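You operate a simulated robot arm through the tools that you are given. There is no shell and no other tool. Be economical: measure what you need, move in short steps, check, and stop when the job is done.

You are at the controls of a simulated robot arm. One attempt, no reset.

## Task
Fit the divider, put the green cloth in the blue half, close the carton and slide it into the press.
Fine: the local carton.

It is judged by the outcome, as a careful person would: the job done as asked, and still so three seconds after it is handed in. It fails if anything else is knocked over, pushed out of place, dropped, spilled or broken. Flat cloth is picked up by pressing the open fingertips on it (5 to 10 N) and closing them slowly along it; thin cloth reads only 2 to 8 mm in the jaws.

## Robot
A 7-joint arm with a two-finger gripper, on a carriage that runs on a rail from [-0.008, -1.503] to [0.005, 0.877] (x, y) and turns from -2.059 to 3.752 rad about z. Base frame: it is fixed where the carriage stands at the start and does not move with it; the origin is on the floor, on the carriage's upright axis, x ahead of it, y to its left, z up. Lengths are in m, angles in rad, forces in N, time in s.
With the tool pointing down near the work surface it reaches from about 0.52 to 0.9 m from the robot's upright axis, wherever it stands. Its first joint turns from -2.601 to 2.601 rad. Places, roughly: blue half of the local carton [0.7, 0.5, 0.8]; export carton [0.75, 1.25, 0.25]; grey slide [0.7, 0.4, 0.8]; local front flap [0.6, 0.4, 0.9]; local rear flap [0.8, 0.4, 0.9]. Payload 2.45 kg.
The TCP is the grasp point between the finger pads, 0.026 m short of the fingertips. In the tool frame z runs along the fingers and y along their closing line. The gripper opens to 0.096 m. The gripper's body begins 0.069 m behind the TCP.
Orientation is that of the tool frame in the base frame, as [roll, pitch, yaw] about the fixed x, y, z axes, in that order (R = Rz(yaw) Ry(pitch) Rx(roll)). With the fingers straight down and closing along the base's y, the tool's x points along the base's -x, its y along +y and its z along -z.

## Interface
- The arm moves only by the tool nudge_tool. Its argument "motion" is a list of rows, each a list of 3 entries, a list of its own where there are three numbers: the shift along the tool's x, y, z in m, then the turn, a rotation vector about the tool's x, y, z in rad, then the closure, from 0 (fully open) to 1 (shut). In form: [[[tx, ty, tz], [wx, wy, wz], claw], ...]. A call has 1 to 20 rows; each row is the pose to reach, as a shift and turn from the pose commanded when the call began, along the tool's axes at that moment. Each row takes 0.2 s and may step no farther than 0.05 m and 0.15 rad from the row before; otherwise, or with a gripper value out of range, the whole call is refused. Where a pose cannot be reached the arm comes as near as it can. A force on the tool above 40 N (or 10 N above the force at the start of the call, whichever is more), or a blocked arm, ends the call early, and 0.2 s more pass. The fingers move at their own pace and stop on an object; they squeeze with about 25 N. The grip force told is the motor's: it shows also when the fingers shut on nothing. Time passes only in rows, and 0.2 s behind the last, so rows that repeat a pose let the fingers close. It gives the time, the measured TCP pose, the force on the tool (base axes), the opening and the grip force at its end, in the units of the frame above (readings bear some noise), with the torque about the TCP (base axes, N m) and any sound that the robot's microphone picked up.
- Cameras (640 x 400 px; columns grow to the right, rows downward): "scene" is now at [0.0257, 0.2156, 1.6025]; the picture's right is [0.54, -0.84, 0.00], its down [-0.55, -0.36, -0.76] and it looks along [0.63, 0.41, -0.65] (base axes); focal length 275 px, centre (320, 200). "wrist" rides on the gripper at [0.082, 0.003, -0.098] in the tool frame; the picture's right is [-0.04, 1.00, 0.00], its down [-0.73, -0.03, -0.68] and it looks along [-0.68, -0.03, 0.73] (tool axes); focal length 256 px, centre (320, 200). There is no depth. A picture from a camera that has moved, and an enlarged one, comes with that camera's place and axes in the base frame and with its lens.
- snapshot(camera): a new picture of that camera. The clock stands still meanwhile.
- move_column(by): slides the trunk up (or, below 0, down) by that many m; the arm and the scene camera ride with it, the base frame stays. It gives what a move gives, with no picture.
- roll_base(legs): drives the robot by 1 to 6 legs, each [ahead, left, turn to the left] in m, m and rad, along the robot's own axes; the way and the turn of a leg run together, so that a leg with both is an arc; at most 1.5 m and 3.142 rad a leg. The arm and the cameras ride along, it lands a little off, and it stops where it bumps. It keeps to its track: a leg is cut to what the track allows. It gives what a move gives.
- aim_head(pan, tilt): turns the head with the scene camera to pan (to the left, within 2.705 rad either way) and tilt (down, from -0.506 to 1.204), counted from straight ahead of the robot. It gives what a move gives.
- close_up(camera, box): a new picture of the part [left, top, right, bottom] of that camera's present view, enlarged. The clock stands still meanwhile.
- sign_off(): hands the job in; it is judged then, once.

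Work in short steps. Places have to be worked out from the pictures, the camera data and where the tool is seen: move nearer, look again, correct. Check each grasp and each placing, and mend what went wrong. You have 120 turns and 90 pictures in all, those below and enlarged ones among them. Open the gripper and draw the arm clear of the work before you hand the job in, unless the task says otherwise; then end with one line.

The tools are called after "Call:" as a command line: name --argument value ..., lists and objects as JSON in quotes. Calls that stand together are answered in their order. nudge_tool: Moves the arm, as the interface text tells. Its arguments: {"type":"object","properties":{"motion":{"type":"array","items":{"type":"array"}}},"required":["motion"]} The other tools are called the same way: move_column (by) slides the trunk up or down; roll_base (legs) drives the base; aim_head (pan, tilt) turns the head that bears the scene camera; snapshot (camera) takes a picture; close_up (camera, box) takes an enlarged picture of a part of a camera's view; sign_off () hands the job in.

At the start:

```text
clock: 0.0
eef_pos: [0.4538, 0.6113, 1.1348]
orientation: [3.141, -0.002, -3.141]
force: [-0.1, -0.3, -0.5]
torque: [-0.04, -0.06, 0.02]
finger_gap: 0.0961
grip_force: 0.0
trunk travel left (down, up): [-0.6, 0.11]
robot x, y, heading: [-0.0015, -0.0026, -0.001]
head pan, tilt: [0.576, 0.714]
```

scene: 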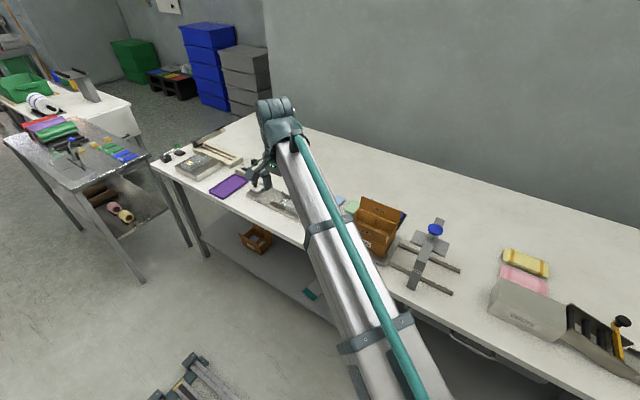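
wrist: 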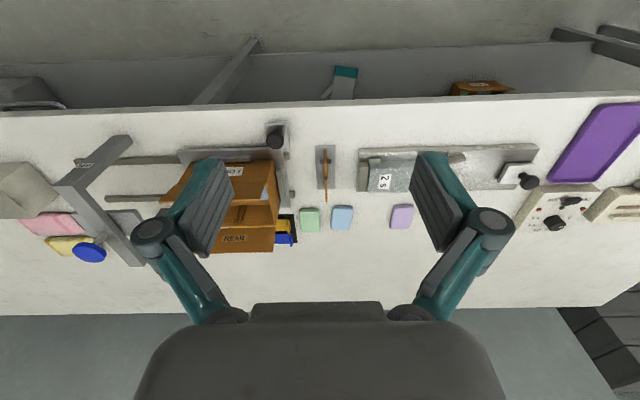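

The wrist view shows the carton, its flaps, the press slide, a divider on a stand and three cloths. I'll enlarge the work area first.

Call:
close_up --camera "wrist" --box '[60, 100, 300, 280]'

Call:
close_up --camera "wrist" --box '[250, 100, 570, 280]'

Call:
close_up --camera "scene" --box '[320, 170, 480, 300]'

```text
2.22 times, centred on (180, 190) of wrist
camera zoom: at [0.3714, 0.6156, 1.2334], right [0.04, 1.0, 0.0], down [0.73, -0.03, 0.68], along [0.68, -0.03, -0.73], focal length 569 px, centre (631, 222)
```

zoom: 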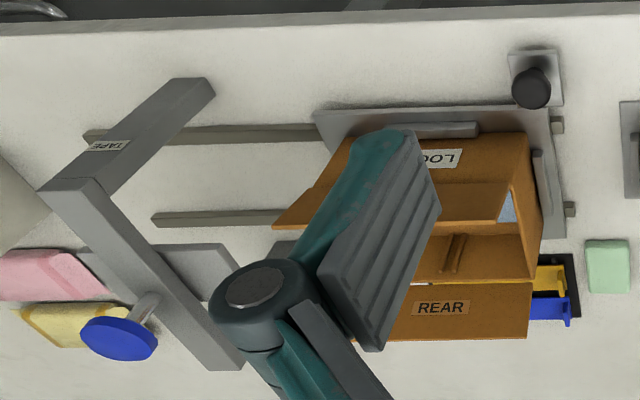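

```text
2.00 times, centred on (410, 190) of wrist
camera zoom: at [0.3714, 0.6156, 1.2334], right [0.04, 1.0, 0.0], down [0.73, -0.03, 0.68], along [0.68, -0.03, -0.73], focal length 512 px, centre (140, 220)
```

zoom: 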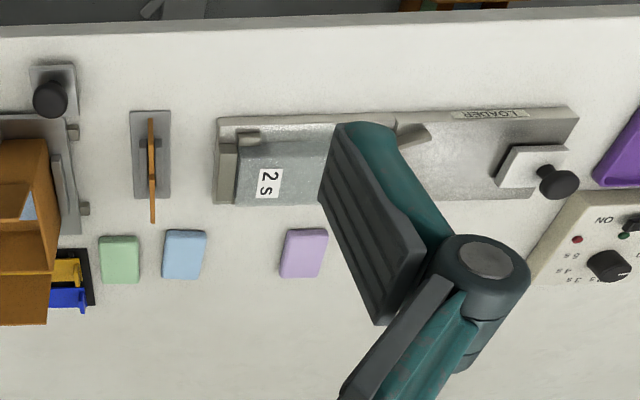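

```text
3.08 times, centred on (400, 235) of scene
camera zoom: at [0.0257, 0.2156, 1.6025], right [0.54, -0.84, 0.0], down [-0.55, -0.36, -0.76], along [0.63, 0.41, -0.65], focal length 845 px, centre (74, 92)
```

zoom: 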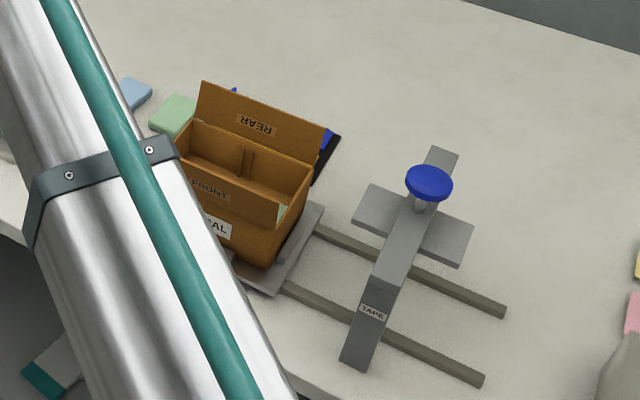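

The carton sits near (0.75, 0.42) and the green cloth near (0.87, 0.565). That puts the cloth out of reach from here, so I roll the carriage left to about y=0.45 and aim the head at the carton.

Call:
roll_base --legs '[[0, 0.45, 0]]'

Call:
aim_head --pan 0.0 --tilt 0.8

Call:
snapshot --camera "scene"

```text
clock: 2.7
eef_pos: [0.4575, 1.0572, 1.1346]
orientation: [-3.14, 0.001, 3.138]
force: [0.5, -0.3, 0.2]
torque: [-0.02, 0.01, 0.02]
finger_gap: 0.0962
grip_force: 0.1
trunk travel left (down, up): [-0.6, 0.11]
robot x, y, heading: [0.0036, 0.4442, -0.008]
head pan, tilt: [0.576, 0.714]
```

```text
clock: 3.7
eef_pos: [0.4577, 1.0572, 1.1343]
orientation: [3.141, -0.001, 3.137]
force: [0.5, 0.5, 0.3]
torque: [-0.03, -0.01, 0.0]
finger_gap: 0.0959
grip_force: 0.1
trunk travel left (down, up): [-0.6, 0.11]
robot x, y, heading: [-0.001, 0.4498, -0.006]
head pan, tilt: [0.0, 0.799]
```

```text
84 pictures are left
camera scene: at [0.0386, 0.6169, 1.5954], right [0.0, -1.0, 0.0], down [-0.72, 0.0, -0.7], along [0.7, 0.0, -0.72], focal length 275 px, centre (320, 200)
```

scene: 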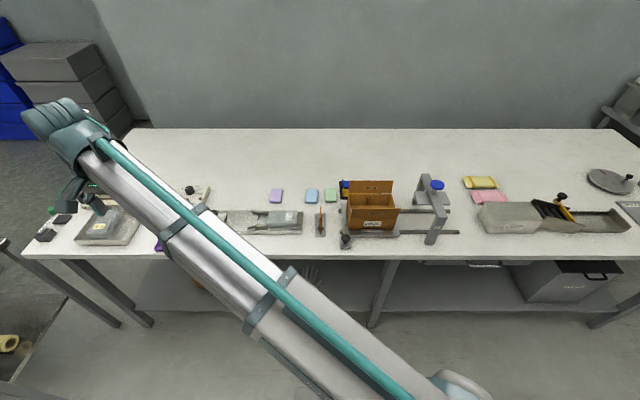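

Now the work is unobstructed from the scene camera; I enlarge the region.

Call:
close_up --camera "scene" --box '[310, 165, 470, 265]'

Call:
close_up --camera "scene" --box '[230, 170, 350, 245]'

```text
4.00 times, centred on (390, 215) of scene
camera zoom: at [0.0386, 0.6169, 1.5954], right [0.0, -1.0, 0.0], down [-0.72, 0.0, -0.7], along [0.7, 0.0, -0.72], focal length 1099 px, centre (40, 140)
```

zoom: 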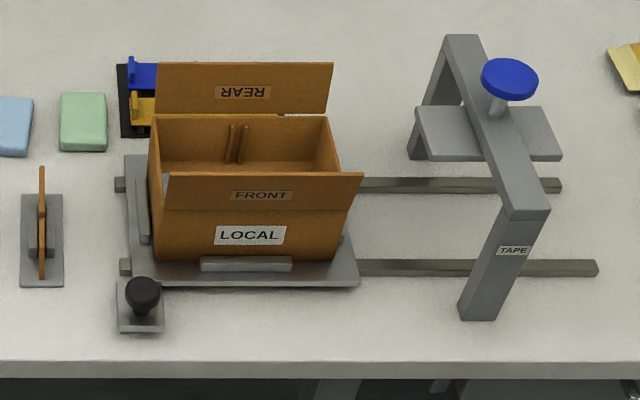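

```text
5.33 times, centred on (290, 208) of scene
camera zoom: at [0.0386, 0.6169, 1.5954], right [0.0, -1.0, 0.0], down [-0.72, 0.0, -0.7], along [0.7, 0.0, -0.72], focal length 1465 px, centre (480, 160)
```

zoom: 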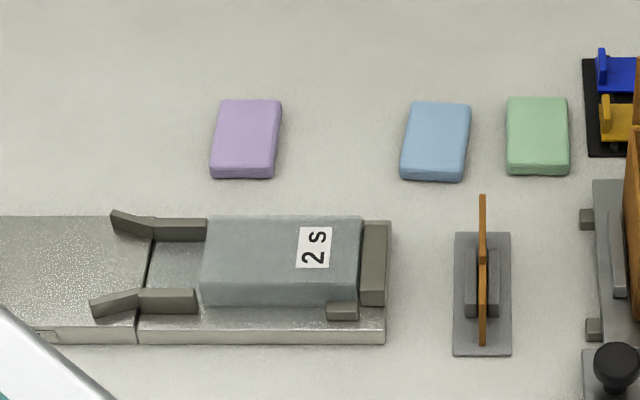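

The carton has a groove pair at mid-length for the divider. I bring the arm in high above the carton's near side to get wrist views from close up.

Call:
nudge_tool --motion '[[[-0.005, -0.048, 0], [0, 0, 0], 0], [[-0.01, -0.096, 0], [0, 0, 0], 0], [[-0.015, -0.144, 0], [0, 0, 0], 0], [[-0.02, -0.192, 0], [0, 0, 0], 0], [[-0.025, -0.24, 0], [0, 0, 0], 0], [[-0.03, -0.288, 0], [0, 0, 0], 0], [[-0.035, -0.336, 0], [0, 0, 0], 0], [[-0.04, -0.384, 0], [0, 0, 0], 0], [[-0.045, -0.432, 0], [0, 0, 0], 0], [[-0.05, -0.48, 0], [0, 0, 0], 0], [[-0.055, -0.528, 0], [0, 0, 0], 0], [[-0.06, -0.56, 0], [0, 0, 0], 0]]'

Call:
snapshot --camera "wrist"

```text
clock: 6.3
eef_pos: [0.53, 0.4979, 1.1102]
orientation: [3.141, 0.012, 3.137]
force: [-0.1, -0.4, -0.6]
torque: [-0.01, 0.01, 0.0]
finger_gap: 0.096
grip_force: 0.1
out of reach, approached as far as the arm can: row 7, 8, 9, 10, 11, 12
trunk travel left (down, up): [-0.6, 0.11]
robot x, y, heading: [0.0053, 0.4426, -0.002]
head pan, tilt: [0.0, 0.799]
```

```text
81 pictures are left
camera wrist: at [0.4466, 0.502, 1.2068], right [0.04, 1.0, 0.0], down [0.73, -0.03, 0.69], along [0.69, -0.03, -0.73], focal length 256 px, centre (320, 200)
```

wrist: 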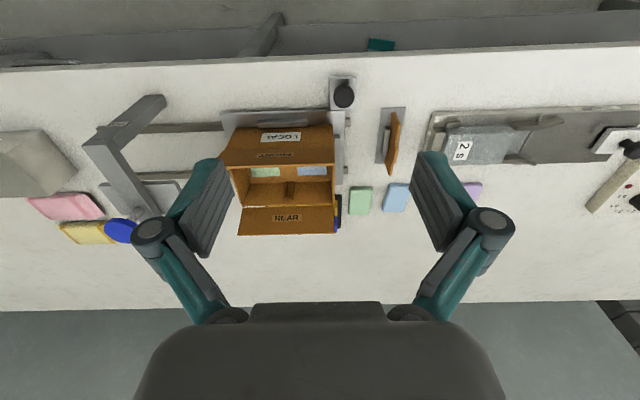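

The carton floor shows a green half (right, -y) and a blue half (left, +y). I enlarge it for measurement.

Call:
close_up --camera "wrist" --box '[210, 70, 440, 245]'

```text
2.29 times, centred on (325, 158) of wrist
camera zoom: at [0.4466, 0.502, 1.2068], right [0.04, 1.0, 0.0], down [0.73, -0.03, 0.69], along [0.69, -0.03, -0.73], focal length 585 px, centre (309, 297)
```

zoom: 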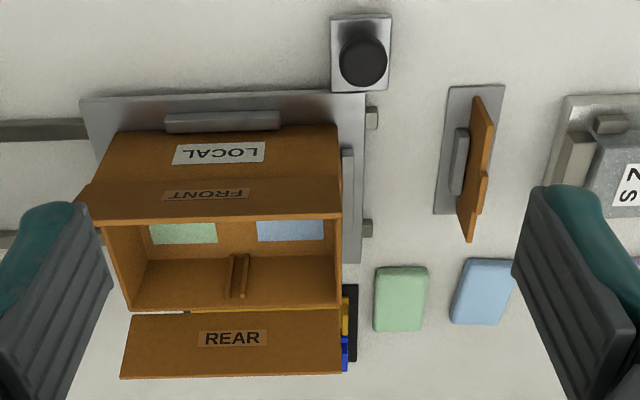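

I move sideways over the divider (about y=0.627) and lower somewhat for a close view of it and of the black knob.

Call:
nudge_tool --motion '[[[0, 0.045, 0], [0, 0, 0], 0], [[0, 0.09, 0.02], [0, 0, 0], 0], [[0, 0.135, 0.05], [0, 0, 0], 0], [[0, 0.135, 0.1], [0, 0, 0], 0], [[0, 0.135, 0.15], [0, 0, 0], 0], [[0, 0.135, 0.18], [0, 0, 0], 0]]'

Call:
snapshot --camera "wrist"

```text
refused: row 3 steps farther than a row can; nothing moved
```

```text
79 pictures are left
camera wrist: at [0.4466, 0.502, 1.2068], right [0.04, 1.0, 0.0], down [0.73, -0.03, 0.69], along [0.69, -0.03, -0.73], focal length 256 px, centre (320, 200)
```

wrist: 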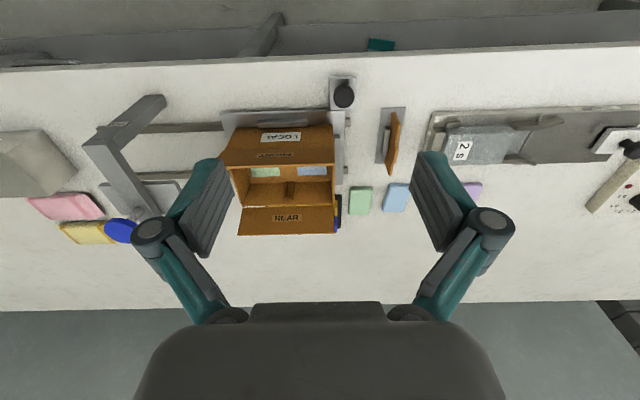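

A row was too long; I redo it with smaller steps.

Call:
nudge_tool --motion '[[[0, 0.045, 0], [0, 0, 0], 0], [[0, 0.09, 0.01], [0, 0, 0], 0], [[0, 0.13, 0.03], [0, 0, 0], 0], [[0, 0.13, 0.075], [0, 0, 0], 0], [[0, 0.13, 0.12], [0, 0, 0], 0], [[0, 0.13, 0.16], [0, 0, 0], 0]]'

Call:
snapshot --camera "wrist"

```text
clock: 7.7
eef_pos: [0.5292, 0.6273, 0.9507]
orientation: [3.141, 0.0, 3.138]
force: [-0.6, -0.6, -0.3]
torque: [-0.01, 0.02, 0.02]
finger_gap: 0.0961
grip_force: 0.1
trunk travel left (down, up): [-0.6, 0.11]
robot x, y, heading: [0.0, 0.4482, -0.005]
head pan, tilt: [0.0, 0.799]
```

```text
78 pictures are left
camera wrist: at [0.4483, 0.6329, 1.0484], right [0.04, 1.0, 0.0], down [0.73, -0.03, 0.68], along [0.68, -0.03, -0.73], focal length 256 px, centre (320, 200)
```

wrist: 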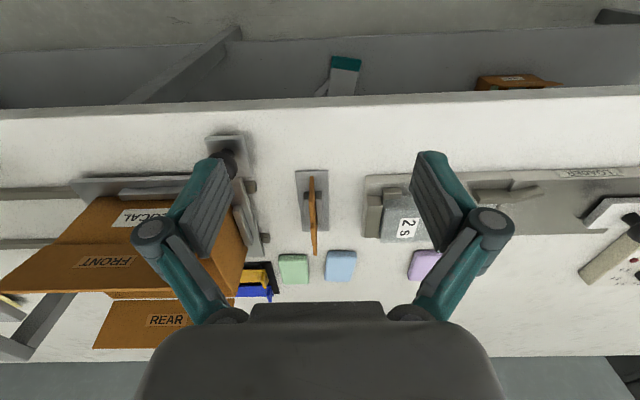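

Triangulating the green cloth across views puts its top near (0.83, 0.57, 0.81), so the table is at about 0.79. I enlarge the divider.

Call:
close_up --camera "wrist" --box '[190, 120, 390, 300]'

Call:
close_up --camera "scene" --box '[300, 170, 410, 255]'

```text
2.22 times, centred on (290, 210) of wrist
camera zoom: at [0.4483, 0.6329, 1.0484], right [0.04, 1.0, 0.0], down [0.73, -0.03, 0.68], along [0.68, -0.03, -0.73], focal length 569 px, centre (387, 178)
```

zoom: 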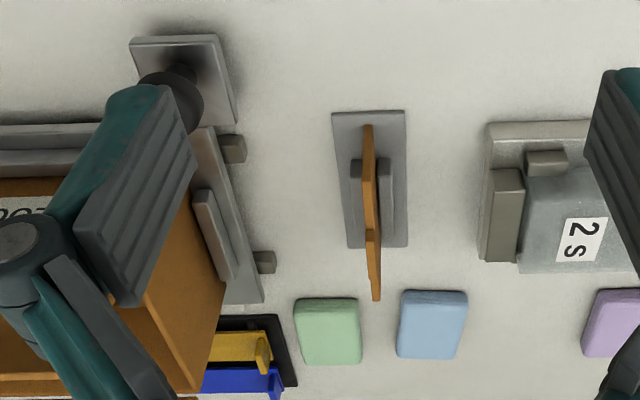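

```text
4.71 times, centred on (355, 212) of scene
camera zoom: at [0.0387, 0.6169, 1.5955], right [0.0, -1.0, 0.0], down [-0.72, 0.0, -0.7], along [0.7, 0.0, -0.72], focal length 1293 px, centre (155, 141)
```

zoom: 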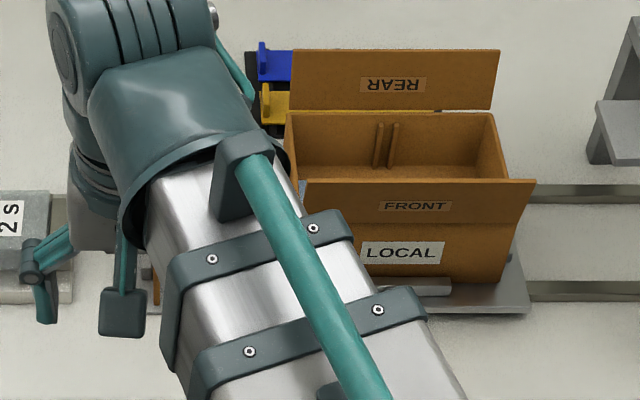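

The divider appears stepped along its top; I need a side view. I swing to its left side with the tool turned 60° so the wrist camera looks at its face.

Call:
nudge_tool --motion '[[[-0.012, 0.018, 0], [0, 0, 0.15], 0], [[-0.025, 0.036, 0], [0, 0, 0.3], 0], [[-0.037, 0.054, 0], [0, 0, 0.45], 0], [[-0.05, 0.072, 0], [0, 0, 0.6], 0], [[-0.062, 0.09, 0], [0, 0, 0.75], 0], [[-0.075, 0.108, 0.0], [0, 0, 0.9], 0], [[-0.09, 0.125, 0.01], [0, 0, 1.05], 0]]'

Call:
snapshot --camera "wrist"

```text
clock: 9.3
eef_pos: [0.6187, 0.7532, 0.9404]
orientation: [-3.141, 0.0, 2.085]
force: [-0.4, -1.0, 0.4]
torque: [-0.01, 0.02, 0.03]
finger_gap: 0.0961
grip_force: 0.0
trunk travel left (down, up): [-0.6, 0.11]
robot x, y, heading: [0.0045, 0.4468, -0.005]
head pan, tilt: [0.0, 0.799]
```

```text
75 pictures are left
camera wrist: at [0.5819, 0.8268, 1.0388], right [0.89, 0.46, 0.0], down [0.34, -0.65, 0.68], along [0.31, -0.6, -0.73], focal length 256 px, centre (320, 200)
```

wrist: 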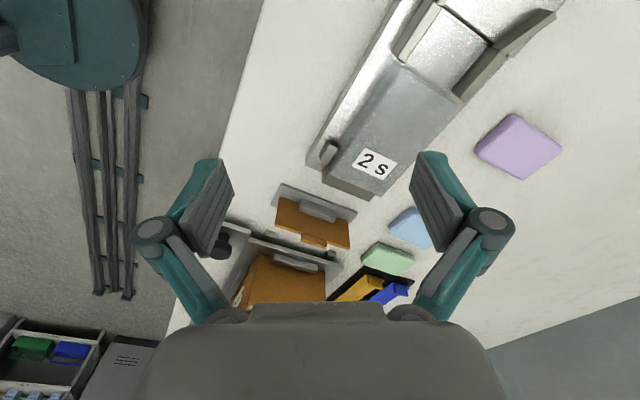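

Call:
close_up --camera "wrist" --box '[200, 160, 420, 310]'

```text
2.67 times, centred on (310, 235) of wrist
camera zoom: at [0.5819, 0.8268, 1.0388], right [0.89, 0.46, 0.0], down [0.34, -0.65, 0.68], along [0.31, -0.6, -0.73], focal length 683 px, centre (347, 107)
```

zoom: 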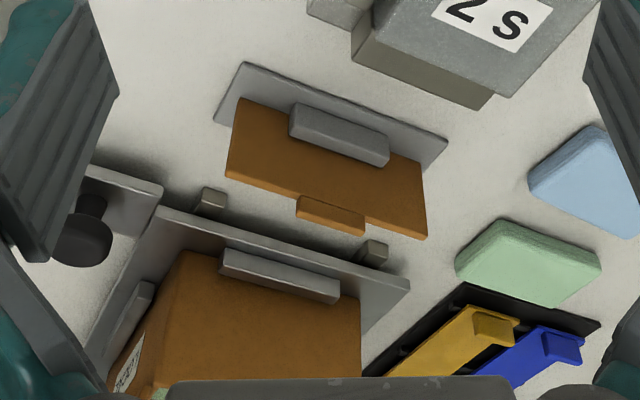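

The divider is a plain plate (x 0.636–0.734, y≈0.615, top z≈0.85) with a small centred tab on top. I turn back to square and hover over the tab with the fingers half closed.

Call:
nudge_tool --motion '[[[-0.019, -0.001, 0], [0, 0, -0.132], 0.2], [[-0.038, -0.003, 0], [0, 0, -0.264], 0.4], [[-0.057, -0.004, 0], [0, 0, -0.396], 0.4], [[-0.076, -0.006, 0], [0, 0, -0.528], 0.4], [[-0.095, -0.007, 0], [0, 0, -0.66], 0.4], [[-0.114, -0.008, 0], [0, 0, -0.792], 0.4], [[-0.133, -0.01, 0], [0, 0, -0.924], 0.4], [[-0.152, -0.0113, 0], [0, 0, -1.056], 0.4], [[-0.152, -0.0113, 0.02], [0, 0, -1.056], 0.4]]'

Call:
snapshot --camera "wrist"

```text
clock: 11.3
eef_pos: [0.6879, 0.6165, 0.92]
orientation: [3.14, 0.0, -3.137]
force: [0.7, 0.3, 0.2]
torque: [-0.01, 0.02, 0.01]
finger_gap: 0.0577
grip_force: 0.2
trunk travel left (down, up): [-0.6, 0.11]
robot x, y, heading: [0.0015, 0.4444, -0.006]
head pan, tilt: [0.0, 0.799]
```

```text
73 pictures are left
camera wrist: at [0.6059, 0.6204, 1.0183], right [0.04, 1.0, 0.0], down [0.73, -0.03, 0.68], along [0.68, -0.02, -0.73], focal length 256 px, centre (320, 200)
```

wrist: 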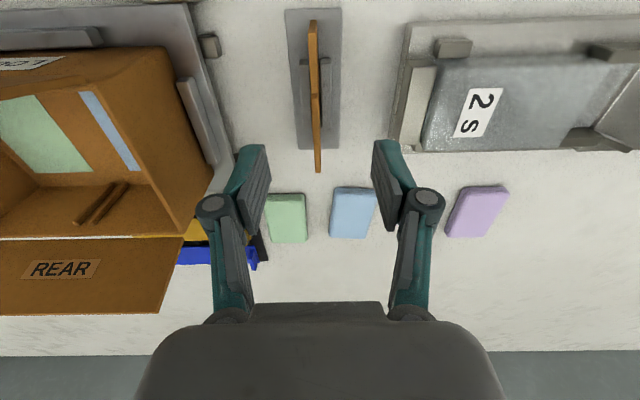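

Let me enlarge the divider to settle the tab's position.

Call:
close_up --camera "wrist" --box '[240, 0, 400, 200]'

```text
2.00 times, centred on (320, 100) of wrist
camera zoom: at [0.6059, 0.6204, 1.0183], right [0.04, 1.0, 0.0], down [0.73, -0.03, 0.68], along [0.68, -0.02, -0.73], focal length 512 px, centre (320, 400)
```

zoom: 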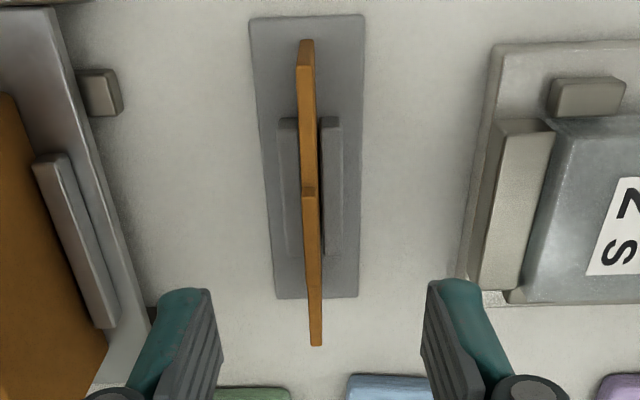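

The tab spans x≈0.665–0.70, y≈0.615. I shift 5 mm back, descend to put the tips below the plate's top edge, and close.

Call:
nudge_tool --motion '[[[0.005, -0.001, 0.02], [0, 0, 0], 0.4], [[0.005, -0.001, 0.04], [0, 0, 0], 0.4], [[0.005, -0.001, 0.06], [0, 0, 0], 0.4], [[0.005, -0.001, 0.06], [0, 0, 0], 0.7], [[0.005, -0.001, 0.06], [0, 0, 0], 1], [[0.005, -0.001, 0.06], [0, 0, 0], 1], [[0.005, -0.001, 0.06], [0, 0, 0], 1]]'

Call:
snapshot --camera "wrist"

```text
clock: 12.9
eef_pos: [0.6817, 0.6149, 0.8611]
orientation: [-3.141, 0.001, -3.139]
force: [-0.1, -3.0, -0.1]
torque: [-0.03, -0.02, -0.03]
finger_gap: 0.006
grip_force: 24.8
trunk travel left (down, up): [-0.6, 0.11]
robot x, y, heading: [0.001, 0.4488, -0.003]
head pan, tilt: [0.0, 0.799]
```

```text
71 pictures are left
camera wrist: at [0.5995, 0.6191, 0.9588], right [0.04, 1.0, 0.0], down [0.73, -0.03, 0.68], along [0.68, -0.03, -0.73], focal length 256 px, centre (320, 200)
```

wrist: 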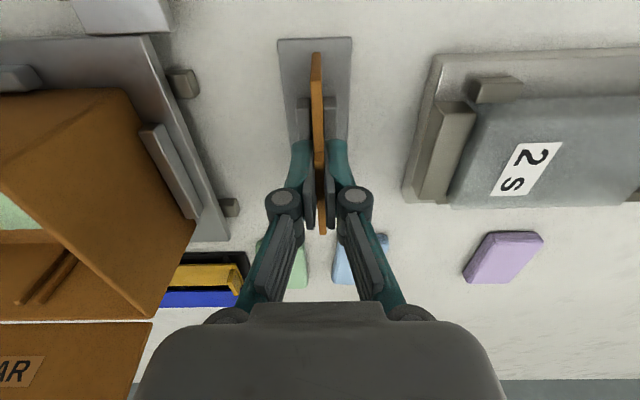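

The plate is held (6 mm). I lift it straight out of the stand.

Call:
nudge_tool --motion '[[[0, 0, -0.02], [0, 0, 0], 1], [[0, 0, -0.04], [0, 0, 0], 1], [[0, 0, -0.08], [0, 0, 0], 1], [[0, 0, -0.12], [0, 0, 0], 1], [[0, 0, -0.15], [0, 0, 0], 1]]'

Call:
snapshot --camera "wrist"

```text
clock: 14.1
eef_pos: [0.6796, 0.6127, 1.0113]
orientation: [-3.141, 0.001, -3.141]
force: [0.0, -0.4, -0.1]
torque: [0.02, -0.02, 0.03]
finger_gap: 0.0059
grip_force: 25.3
trunk travel left (down, up): [-0.6, 0.11]
robot x, y, heading: [0.0063, 0.4472, -0.004]
head pan, tilt: [0.0, 0.799]
```

```text
70 pictures are left
camera wrist: at [0.598, 0.6188, 1.1091], right [0.04, 1.0, 0.0], down [0.73, -0.03, 0.68], along [0.68, -0.03, -0.73], focal length 256 px, centre (320, 200)
```

wrist: 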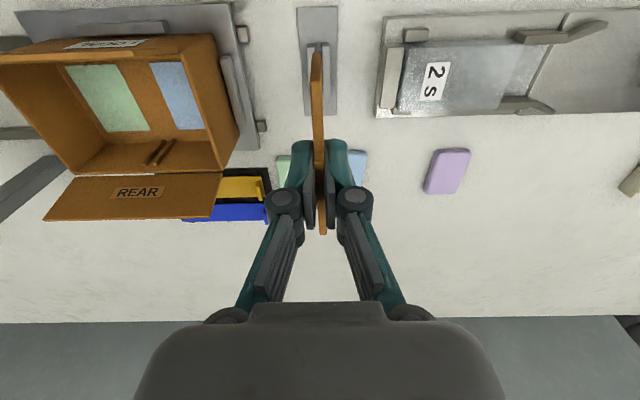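

Divider is lifted out cleanly. Now I enlarge the carton interior to locate the slot ridges.

Call:
close_up --camera "wrist" --box '[0, 0, 280, 225]'

```text
1.78 times, centred on (140, 112) of wrist
camera zoom: at [0.598, 0.6188, 1.1091], right [0.04, 1.0, 0.0], down [0.73, -0.03, 0.68], along [0.68, -0.03, -0.73], focal length 455 px, centre (640, 356)
```

zoom: 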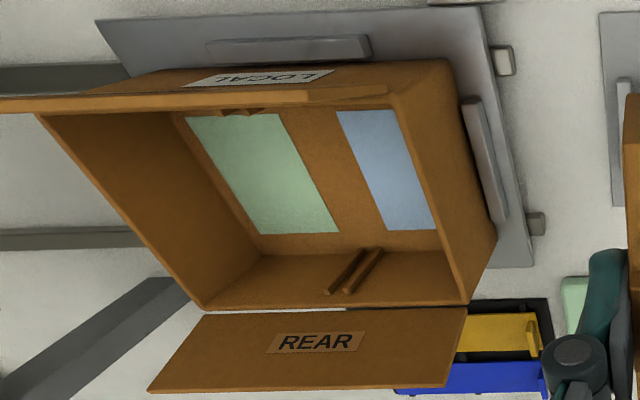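

I estimate rim z≈0.893, interior x≈0.645–0.748, groove y≈0.436. I move over the carton at this height, between the flaps, and look.

Call:
nudge_tool --motion '[[[-0.004, -0.04, 0], [0, 0, 0], 1], [[-0.008, -0.08, 0], [0, 0, 0], 1], [[-0.012, -0.12, 0], [0, 0, 0], 1], [[-0.0155, -0.16, 0], [0, 0, 0], 1], [[-0.0155, -0.177, 0], [0, 0, 0], 1]]'

Call:
snapshot --camera "wrist"

Call:
close_up --camera "scene" --box '[310, 140, 450, 260]'

```text
clock: 15.3
eef_pos: [0.6956, 0.4385, 1.007]
orientation: [-3.141, -0.001, 3.141]
force: [-0.5, 0.3, 0.0]
torque: [0.02, -0.02, 0.02]
finger_gap: 0.0061
grip_force: 24.5
trunk travel left (down, up): [-0.6, 0.11]
robot x, y, heading: [0.0013, 0.4444, -0.003]
head pan, tilt: [0.0, 0.799]
```

```text
68 pictures are left
camera wrist: at [0.6136, 0.442, 1.1056], right [0.04, 1.0, 0.0], down [0.73, -0.03, 0.68], along [0.68, -0.03, -0.73], focal length 256 px, centre (320, 200)
```

wrist: 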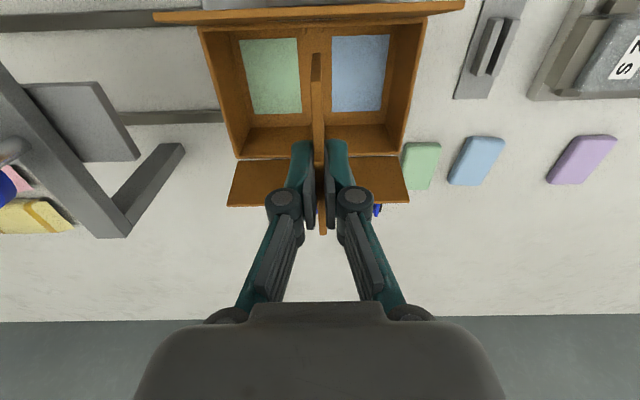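

```text
3.33 times, centred on (380, 200) of scene
camera zoom: at [0.0386, 0.6166, 1.5954], right [0.0, -1.0, 0.0], down [-0.72, 0.0, -0.7], along [0.7, 0.0, -0.72], focal length 916 px, centre (120, 200)
```

zoom: 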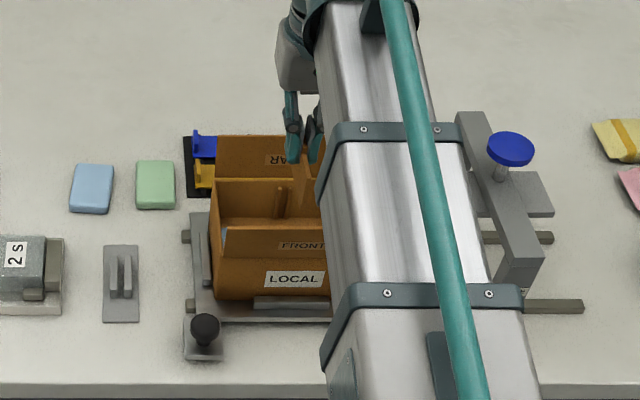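

The plate and carton are near aligned (plate y≈0.438). I zoom hard on the rear ridges to get the groove's y.

Call:
close_up --camera "scene" --box '[365, 170, 413, 200]'

Call:
close_up --camera "wrist" --box '[270, 0, 370, 100]'

```text
13.33 times, centred on (389, 185) of scene
camera zoom: at [0.0386, 0.6166, 1.5954], right [0.0, -1.0, 0.0], down [-0.72, 0.0, -0.7], along [0.7, 0.0, -0.72], focal length 3663 px, centre (-600, 400)
```

zoom: 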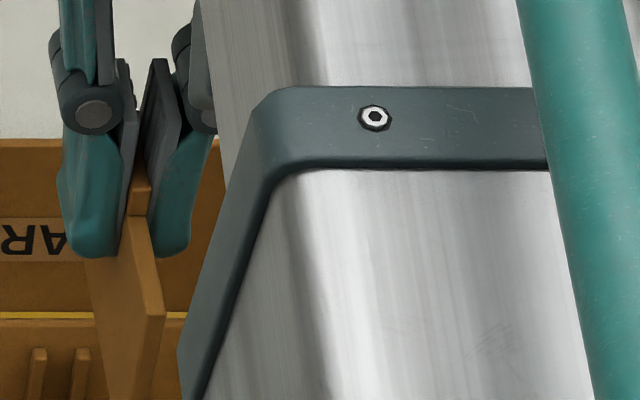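

```text
4.00 times, centred on (320, 50) of wrist
camera zoom: at [0.6136, 0.442, 1.1056], right [0.04, 1.0, 0.0], down [0.73, -0.03, 0.68], along [0.68, -0.03, -0.73], focal length 1024 px, centre (320, 800)
```

zoom: 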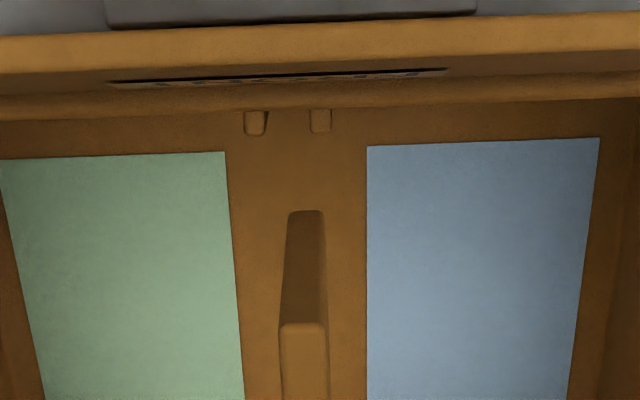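

Plate needs about 3.7 mm toward -y; x looks centred. I shift and lower until the plate's bottom is just above the rim, then check.

Call:
nudge_tool --motion '[[[0, -0.0037, 0.01], [0, 0, 0], 1], [[0, -0.0037, 0.03], [0, 0, 0], 1], [[0, -0.0037, 0.045], [0, 0, 0], 1], [[0, -0.0037, 0.048], [0, 0, 0], 1]]'

Call:
close_up --camera "wrist" --box '[220, 0, 420, 125]'

Call:
close_up --camera "scene" --box '[355, 160, 419, 200]'

```text
clock: 16.3
eef_pos: [0.6965, 0.435, 0.9606]
orientation: [-3.14, 0.0, -3.139]
force: [-0.6, -0.1, -0.4]
torque: [-0.01, 0.02, 0.03]
finger_gap: 0.0059
grip_force: 25.4
trunk travel left (down, up): [-0.6, 0.11]
robot x, y, heading: [0.0002, 0.445, -0.003]
head pan, tilt: [0.0, 0.799]
```

```text
3.20 times, centred on (320, 62) of wrist
camera zoom: at [0.6144, 0.4388, 1.0585], right [0.04, 1.0, 0.0], down [0.73, -0.03, 0.68], along [0.68, -0.03, -0.73], focal length 819 px, centre (320, 640)
```

zoom: 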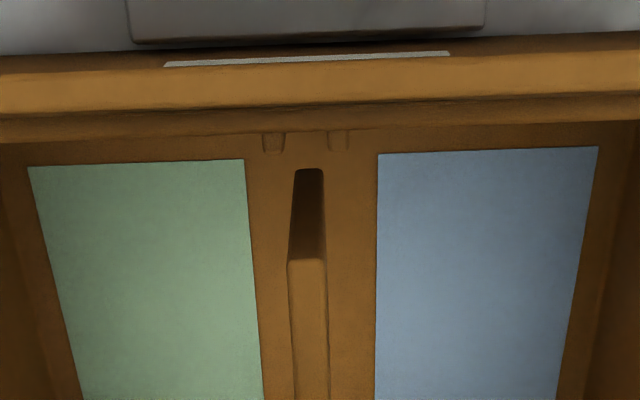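

```text
10.00 times, centred on (387, 180) of scene
camera zoom: at [0.0387, 0.6168, 1.5954], right [0.0, -1.0, 0.0], down [-0.72, 0.0, -0.7], along [0.7, 0.0, -0.72], focal length 2747 px, centre (-350, 400)
```

zoom: 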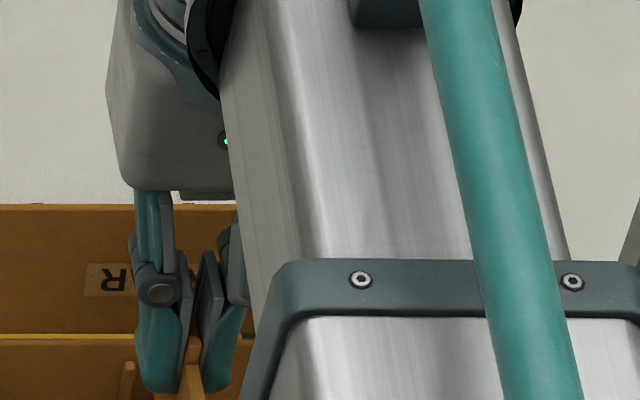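

Plate y 0.435 versus groove 0.4345 — aligned within a millimetre. I lower the plate in until it seats.

Call:
nudge_tool --motion '[[[0, -0.0005, 0.015], [0, 0, 0], 1], [[0, -0.0005, 0.03], [0, 0, 0], 1], [[0, -0.0005, 0.045], [0, 0, 0], 1], [[0, -0.0005, 0.06], [0, 0, 0], 1], [[0, -0.0005, 0.07], [0, 0, 0], 1], [[0, -0.0005, 0.08], [0, 0, 0], 1]]'

Call:
snapshot --camera "wrist"

```text
clock: 17.7
eef_pos: [0.6962, 0.4299, 0.8839]
orientation: [3.141, 0.003, -3.142]
force: [2.4, -0.1, 25.1]
torque: [0.01, 0.04, -0.03]
finger_gap: 0.0057
grip_force: 25.5
trunk travel left (down, up): [-0.6, 0.11]
robot x, y, heading: [0.0028, 0.4479, -0.004]
head pan, tilt: [0.0, 0.799]
```

```text
62 pictures are left
camera wrist: at [0.6137, 0.4352, 0.9817], right [0.04, 1.0, 0.0], down [0.73, -0.03, 0.68], along [0.68, -0.03, -0.73], focal length 256 px, centre (320, 200)
```

wrist: 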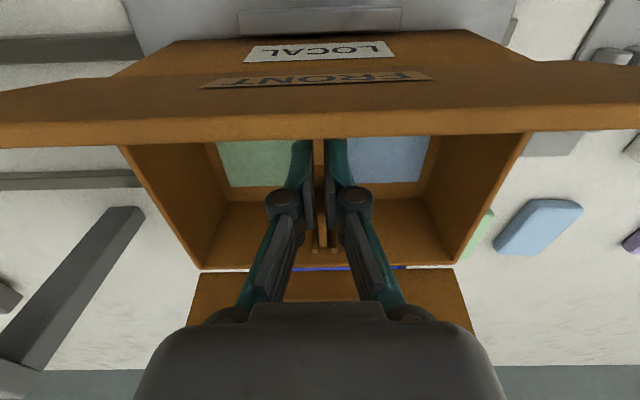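

Contact of 25 N at z=0.884 — probably the floor. I check the rear groove close up.

Call:
close_up --camera "wrist" --box '[260, 120, 380, 280]'

```text
2.50 times, centred on (320, 200) of wrist
camera zoom: at [0.6137, 0.4352, 0.9817], right [0.04, 1.0, 0.0], down [0.73, -0.03, 0.68], along [0.68, -0.03, -0.73], focal length 640 px, centre (320, 200)
```

zoom: 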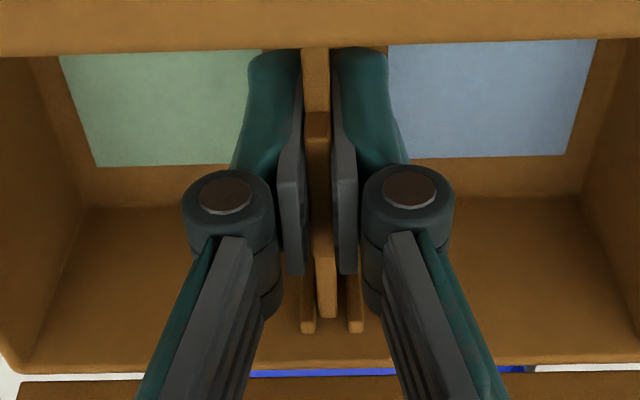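

The plate sits between the rear ridges. I ease off, open a little and withdraw upward.

Call:
nudge_tool --motion '[[[0, 0, -0.002], [0, 0, 0], 1], [[0, 0, -0.002], [0, 0, 0], 0.7], [[0, 0, -0.002], [0, 0, 0], 0.65], [[0, 0, -0.02], [0, 0, 0], 0.65], [[0, 0, -0.06], [0, 0, 0], 0.65], [[0, 0, -0.1], [0, 0, 0], 0.65], [[0, 0, -0.13], [0, 0, 0], 0.5]]'

Call:
snapshot --camera "wrist"

```text
clock: 19.3
eef_pos: [0.6955, 0.432, 1.0124]
orientation: [3.141, 0.001, -3.139]
force: [0.1, 0.2, 0.5]
torque: [-0.03, 0.01, 0.0]
finger_gap: 0.048
grip_force: 0.2
trunk travel left (down, up): [-0.6, 0.11]
robot x, y, heading: [0.0011, 0.445, -0.002]
head pan, tilt: [0.0, 0.799]
```

```text
60 pictures are left
camera wrist: at [0.6134, 0.4356, 1.111], right [0.04, 1.0, 0.0], down [0.73, -0.03, 0.68], along [0.68, -0.03, -0.73], focal length 256 px, centre (320, 200)
```

wrist: 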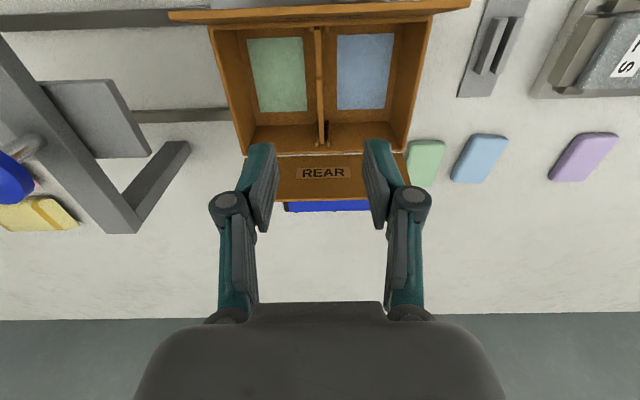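

The divider stands in its slot. Next the green cloth: I move over it, keeping height, and look.

Call:
nudge_tool --motion '[[[-0.01, 0.045, 0], [0, 0, 0], 0.3], [[-0.03, 0.09, 0], [0, 0, 0], 0.3], [[-0.06, 0.125, 0], [0, 0, 0], 0.3], [[-0.09, 0.138, 0.01], [0, 0, 0], 0.3], [[-0.12, 0.138, 0.03], [0, 0, 0], 0.3], [[-0.135, 0.138, 0.06], [0, 0, 0], 0.3]]'

Call:
snapshot --camera "wrist"

```text
clock: 20.7
eef_pos: [0.8297, 0.568, 0.9489]
orientation: [-3.141, 0.0, -3.141]
force: [-0.1, -1.1, -0.2]
torque: [0.0, 0.01, -0.01]
finger_gap: 0.0674
grip_force: 0.0
trunk travel left (down, up): [-0.6, 0.11]
robot x, y, heading: [0.0017, 0.4456, -0.009]
head pan, tilt: [0.0, 0.799]
```

```text
59 pictures are left
camera wrist: at [0.7481, 0.5724, 1.0476], right [0.04, 1.0, 0.0], down [0.73, -0.03, 0.68], along [0.68, -0.03, -0.73], focal length 256 px, centre (320, 200)
```

wrist: 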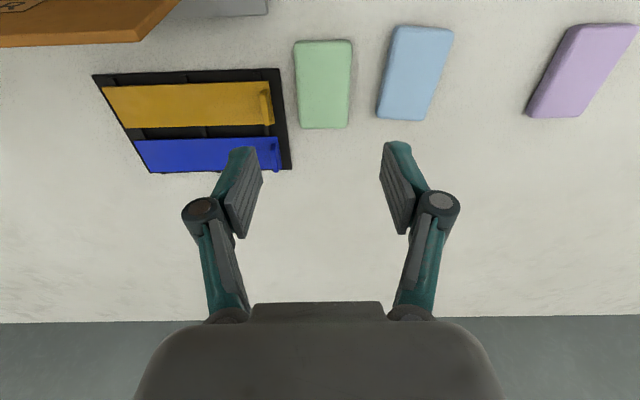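

The green cloth's centre is about (0.831, 0.571), 46 x 77 mm. I set the gap near 28 mm and descend close to its top.

Call:
nudge_tool --motion '[[[-0.001, 0.003, 0.03], [0, 0, 0], 0.7], [[-0.001, 0.003, 0.06], [0, 0, 0], 0.7], [[-0.001, 0.003, 0.09], [0, 0, 0], 0.7], [[-0.001, 0.003, 0.105], [0, 0, 0], 0.7], [[-0.001, 0.003, 0.108], [0, 0, 0], 0.7]]'

Call:
close_up --camera "wrist" --box '[220, 60, 420, 220]'

```text
clock: 21.9
eef_pos: [0.8319, 0.5744, 0.8419]
orientation: [3.141, -0.002, -3.14]
force: [-0.3, 0.3, 2.4]
torque: [-0.02, 0.01, -0.03]
finger_gap: 0.0287
grip_force: 0.1
trunk travel left (down, up): [-0.6, 0.11]
robot x, y, heading: [0.0012, 0.4484, -0.007]
head pan, tilt: [0.0, 0.799]
```

```text
2.50 times, centred on (320, 140) of wrist
camera zoom: at [0.7493, 0.5782, 0.9403], right [0.04, 1.0, 0.0], down [0.73, -0.03, 0.68], along [0.68, -0.03, -0.73], focal length 640 px, centre (320, 350)
```

zoom: 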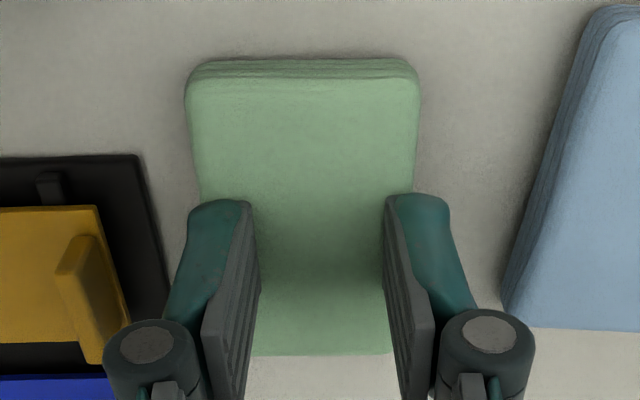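

Light contact (2.4 N) with tips at z≈0.816; the fingers are ~3 mm too far left of the cloth's middle. I lift a hair, shift -3 mm in y and press.

Call:
nudge_tool --motion '[[[0, 0, -0.004], [0, 0, 0], 0.7], [[0, -0.003, -0.004], [0, 0, 0], 0.7], [[0, -0.003, 0], [0, 0, 0], 0.7], [[0, -0.003, 0.002], [0, 0, 0], 0.7]]'

```text
clock: 22.9
eef_pos: [0.8311, 0.5713, 0.8407]
orientation: [-3.142, 0.001, -3.139]
force: [2.1, -1.2, 7.9]
torque: [-0.08, -0.08, -0.03]
finger_gap: 0.0291
grip_force: 0.4
trunk travel left (down, up): [-0.6, 0.11]
robot x, y, heading: [-0.0029, 0.4468, -0.004]
head pan, tilt: [0.0, 0.799]
```

7.9 N — in the asked range. I close slowly along the cloth.

Call:
nudge_tool --motion '[[[0, 0, 0], [0, 0, 0], 0.75], [[0, 0, 0], [0, 0, 0], 0.8], [[0, 0, 0], [0, 0, 0], 0.84], [[0, 0, 0], [0, 0, 0], 0.88], [[0, 0, 0], [0, 0, 0], 0.92], [[0, 0, 0], [0, 0, 0], 0.96], [[0, 0, 0], [0, 0, 0], 1], [[0, 0, 0], [0, 0, 0], 1], [[0, 0, 0], [0, 0, 0], 1]]'

Call:
snapshot --camera "wrist"

```text
clock: 24.9
eef_pos: [0.8312, 0.5707, 0.84]
orientation: [-3.142, 0.0, -3.141]
force: [-0.3, -0.1, 3.7]
torque: [-0.01, 0.05, -0.02]
finger_gap: 0.0061
grip_force: 25.5
trunk travel left (down, up): [-0.6, 0.11]
robot x, y, heading: [0.0023, 0.4488, 0.0]
head pan, tilt: [0.0, 0.799]
```

```text
57 pictures are left
camera wrist: at [0.7493, 0.5751, 0.9388], right [0.04, 1.0, 0.0], down [0.73, -0.03, 0.68], along [0.68, -0.03, -0.73], focal length 256 px, centre (320, 200)
```

wrist: 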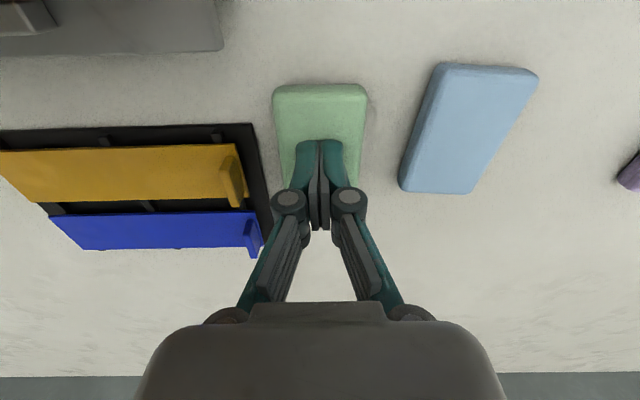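

Gap 6 mm: cloth in the jaws. I lift slowly.

Call:
nudge_tool --motion '[[[0, 0, -0.01], [0, 0, 0], 1], [[0, 0, -0.03], [0, 0, 0], 1], [[0, 0, -0.06], [0, 0, 0], 1], [[0, 0, -0.1], [0, 0, 0], 1], [[0, 0, -0.14], [0, 0, 0], 1], [[0, 0, -0.17], [0, 0, 0], 1]]'

Call:
snapshot --camera "wrist"

```text
clock: 26.3
eef_pos: [0.8329, 0.5724, 1.0122]
orientation: [3.14, 0.0, -3.141]
force: [-1.0, 0.2, 0.9]
torque: [-0.01, 0.01, -0.02]
finger_gap: 0.0001
grip_force: 24.4
trunk travel left (down, up): [-0.6, 0.11]
robot x, y, heading: [0.0026, 0.4484, -0.001]
head pan, tilt: [0.0, 0.799]
```

```text
56 pictures are left
camera wrist: at [0.7503, 0.5767, 1.11], right [0.04, 1.0, 0.0], down [0.73, -0.03, 0.68], along [0.68, -0.03, -0.73], focal length 256 px, centre (320, 200)
```

wrist: 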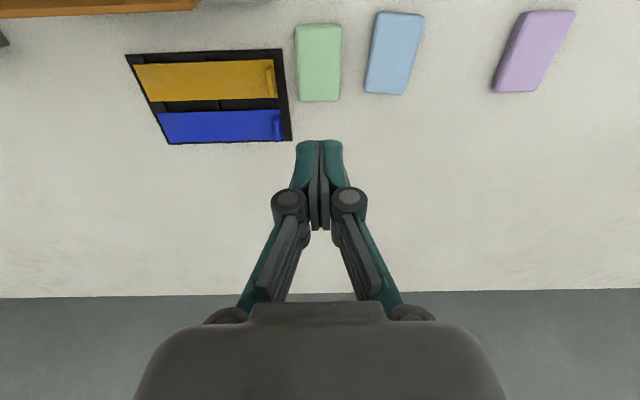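

The cloth slipped out and still lies in place. I try again with a wider start, firmer press and slower closing.

Call:
nudge_tool --motion '[[[0.002, -0.001, 0.03], [0, 0, 0], 0.6], [[0.002, -0.001, 0.07], [0, 0, 0], 0.6], [[0.002, -0.001, 0.11], [0, 0, 0], 0.6], [[0.002, -0.001, 0.145], [0, 0, 0], 0.6], [[0.002, -0.001, 0.165], [0, 0, 0], 0.6], [[0.002, -0.001, 0.171], [0, 0, 0], 0.6], [[0.002, -0.001, 0.173], [0, 0, 0], 0.6]]'

```text
clock: 27.9
eef_pos: [0.8305, 0.5706, 0.8392]
orientation: [3.141, 0.004, -3.14]
force: [4.0, 2.0, 15.0]
torque: [0.22, -0.08, 0.0]
finger_gap: 0.0399
grip_force: 5.5
trunk travel left (down, up): [-0.6, 0.11]
robot x, y, heading: [0.0022, 0.4481, -0.001]
head pan, tilt: [0.0, 0.799]
```

15 N is a little much; I ease 1.5 mm and read.

Call:
nudge_tool --motion '[[[0, 0, -0.0015], [0, 0, 0], 0.6], [[0, 0, -0.0015], [0, 0, 0], 0.6]]'

```text
clock: 28.5
eef_pos: [0.8296, 0.5702, 0.8402]
orientation: [3.141, 0.0, -3.139]
force: [2.2, 2.2, 7.3]
torque: [0.11, -0.01, -0.04]
finger_gap: 0.0394
grip_force: 0.1
trunk travel left (down, up): [-0.6, 0.11]
robot x, y, heading: [0.0053, 0.4505, -0.003]
head pan, tilt: [0.0, 0.799]
```

7.3 N: now I close slowly, pressing down slightly as I go to hold the force.

Call:
nudge_tool --motion '[[[0, 0, 0], [0, 0, 0], 0.63], [[0, 0, 0], [0, 0, 0], 0.66], [[0, 0, 0], [0, 0, 0], 0.69], [[0, 0, 0], [0, 0, 0], 0.72], [[0, 0, 0.0003], [0, 0, 0], 0.75], [[0, 0, 0.0003], [0, 0, 0], 0.78], [[0, 0, 0.0003], [0, 0, 0], 0.81], [[0, 0, 0.0003], [0, 0, 0], 0.84], [[0, 0, 0.0006], [0, 0, 0], 0.87], [[0, 0, 0.0006], [0, 0, 0], 0.9]]'

Call:
close_up --camera "wrist" --box '[220, 60, 420, 220]'

```text
clock: 30.7
eef_pos: [0.8278, 0.5709, 0.8407]
orientation: [-3.141, 0.002, -3.14]
force: [-0.6, -0.5, 12.1]
torque: [-0.03, 0.01, 0.02]
finger_gap: 0.0085
grip_force: 0.2
trunk travel left (down, up): [-0.6, 0.11]
robot x, y, heading: [0.0037, 0.4466, -0.001]
head pan, tilt: [0.0, 0.799]
```

```text
2.50 times, centred on (320, 140) of wrist
camera zoom: at [0.7472, 0.5747, 0.9389], right [0.04, 1.0, 0.0], down [0.73, -0.03, 0.68], along [0.68, -0.03, -0.73], focal length 640 px, centre (320, 350)
```

zoom: 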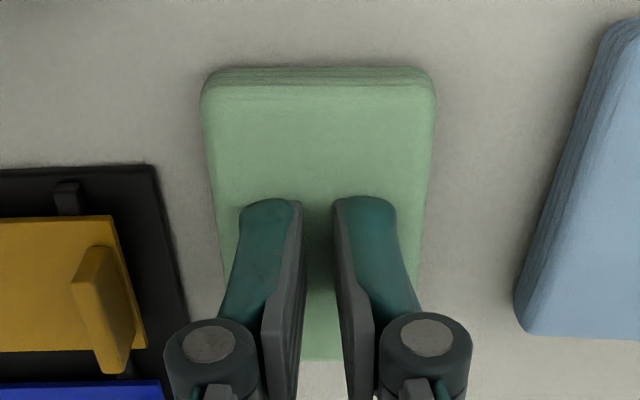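

Gap 8.5 mm, 12 N. I finish the closing at slightly less press and lift only a few millimetres, slowly.

Call:
nudge_tool --motion '[[[0, 0, -0.0007], [0, 0, 0], 0.93], [[0, 0, -0.0007], [0, 0, 0], 0.96], [[0, 0, -0.0007], [0, 0, 0], 1], [[0, 0, -0.0007], [0, 0, 0], 1], [[0, 0, -0.0007], [0, 0, 0], 1]]'

Call:
nudge_tool --motion '[[[0, 0, -0.002], [0, 0, 0], 1], [[0, 0, -0.004], [0, 0, 0], 1], [[0, 0, -0.006], [0, 0, 0], 1], [[0, 0, -0.008], [0, 0, 0], 1], [[0, 0, -0.01], [0, 0, 0], 1]]'

Call:
close_up --camera "wrist" --box '[220, 60, 420, 220]'

```text
clock: 31.9
eef_pos: [0.8298, 0.5699, 0.8401]
orientation: [-3.14, -0.001, -3.14]
force: [-0.2, 0.6, 2.3]
torque: [0.01, 0.01, -0.01]
finger_gap: 0.0059
grip_force: 25.4
trunk travel left (down, up): [-0.6, 0.11]
robot x, y, heading: [0.003, 0.4491, -0.005]
head pan, tilt: [0.0, 0.799]
```

```text
clock: 33.1
eef_pos: [0.8291, 0.5699, 0.8501]
orientation: [3.141, 0.0, -3.14]
force: [-0.1, -0.2, 0.2]
torque: [-0.01, -0.01, 0.01]
finger_gap: 0.0
grip_force: 25.7
trunk travel left (down, up): [-0.6, 0.11]
robot x, y, heading: [0.0023, 0.4479, -0.005]
head pan, tilt: [0.0, 0.799]
```

```text
2.50 times, centred on (320, 140) of wrist
camera zoom: at [0.7482, 0.5744, 0.9483], right [0.04, 1.0, 0.0], down [0.73, -0.03, 0.68], along [0.68, -0.03, -0.73], focal length 640 px, centre (320, 350)
```

zoom: 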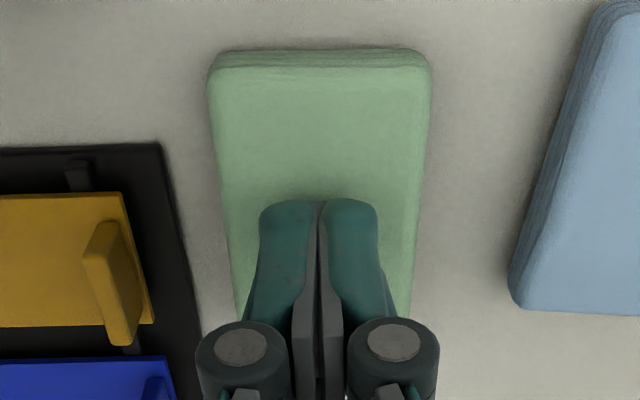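

The pad is a thick folded one (~45 mm wide), so pinching its top slips. I'll straddle it from the sides near its front end (x≈0.808), which keeps clear of the black tray.

Call:
nudge_tool --motion '[[[0, 0, -0.02], [0, 0, 0], 0.405], [[0.01, 0.0035, -0.02], [0, 0, 0], 0.405], [[0.021, 0.0035, -0.02], [0, 0, 0], 0.405], [[0.021, 0.0035, -0.02], [0, 0, 0], 0.405]]'

Call:
close_up --camera "wrist" --box '[200, 60, 440, 220]'

```text
clock: 34.1
eef_pos: [0.8086, 0.5734, 0.8693]
orientation: [-3.142, 0.002, -3.14]
force: [0.1, 0.2, -0.3]
torque: [-0.05, -0.01, -0.01]
finger_gap: 0.0572
grip_force: 0.0
trunk travel left (down, up): [-0.6, 0.11]
robot x, y, heading: [0.0007, 0.4462, -0.001]
head pan, tilt: [0.0, 0.799]
```

```text
2.50 times, centred on (320, 140) of wrist
camera zoom: at [0.7277, 0.5777, 0.9684], right [0.04, 1.0, 0.0], down [0.73, -0.03, 0.68], along [0.68, -0.03, -0.73], focal length 640 px, centre (320, 350)
```

zoom: 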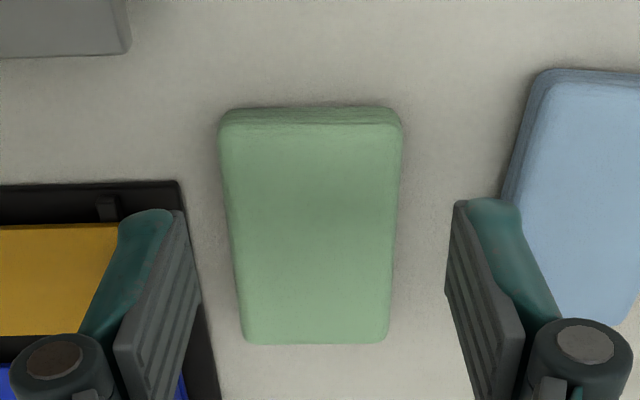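

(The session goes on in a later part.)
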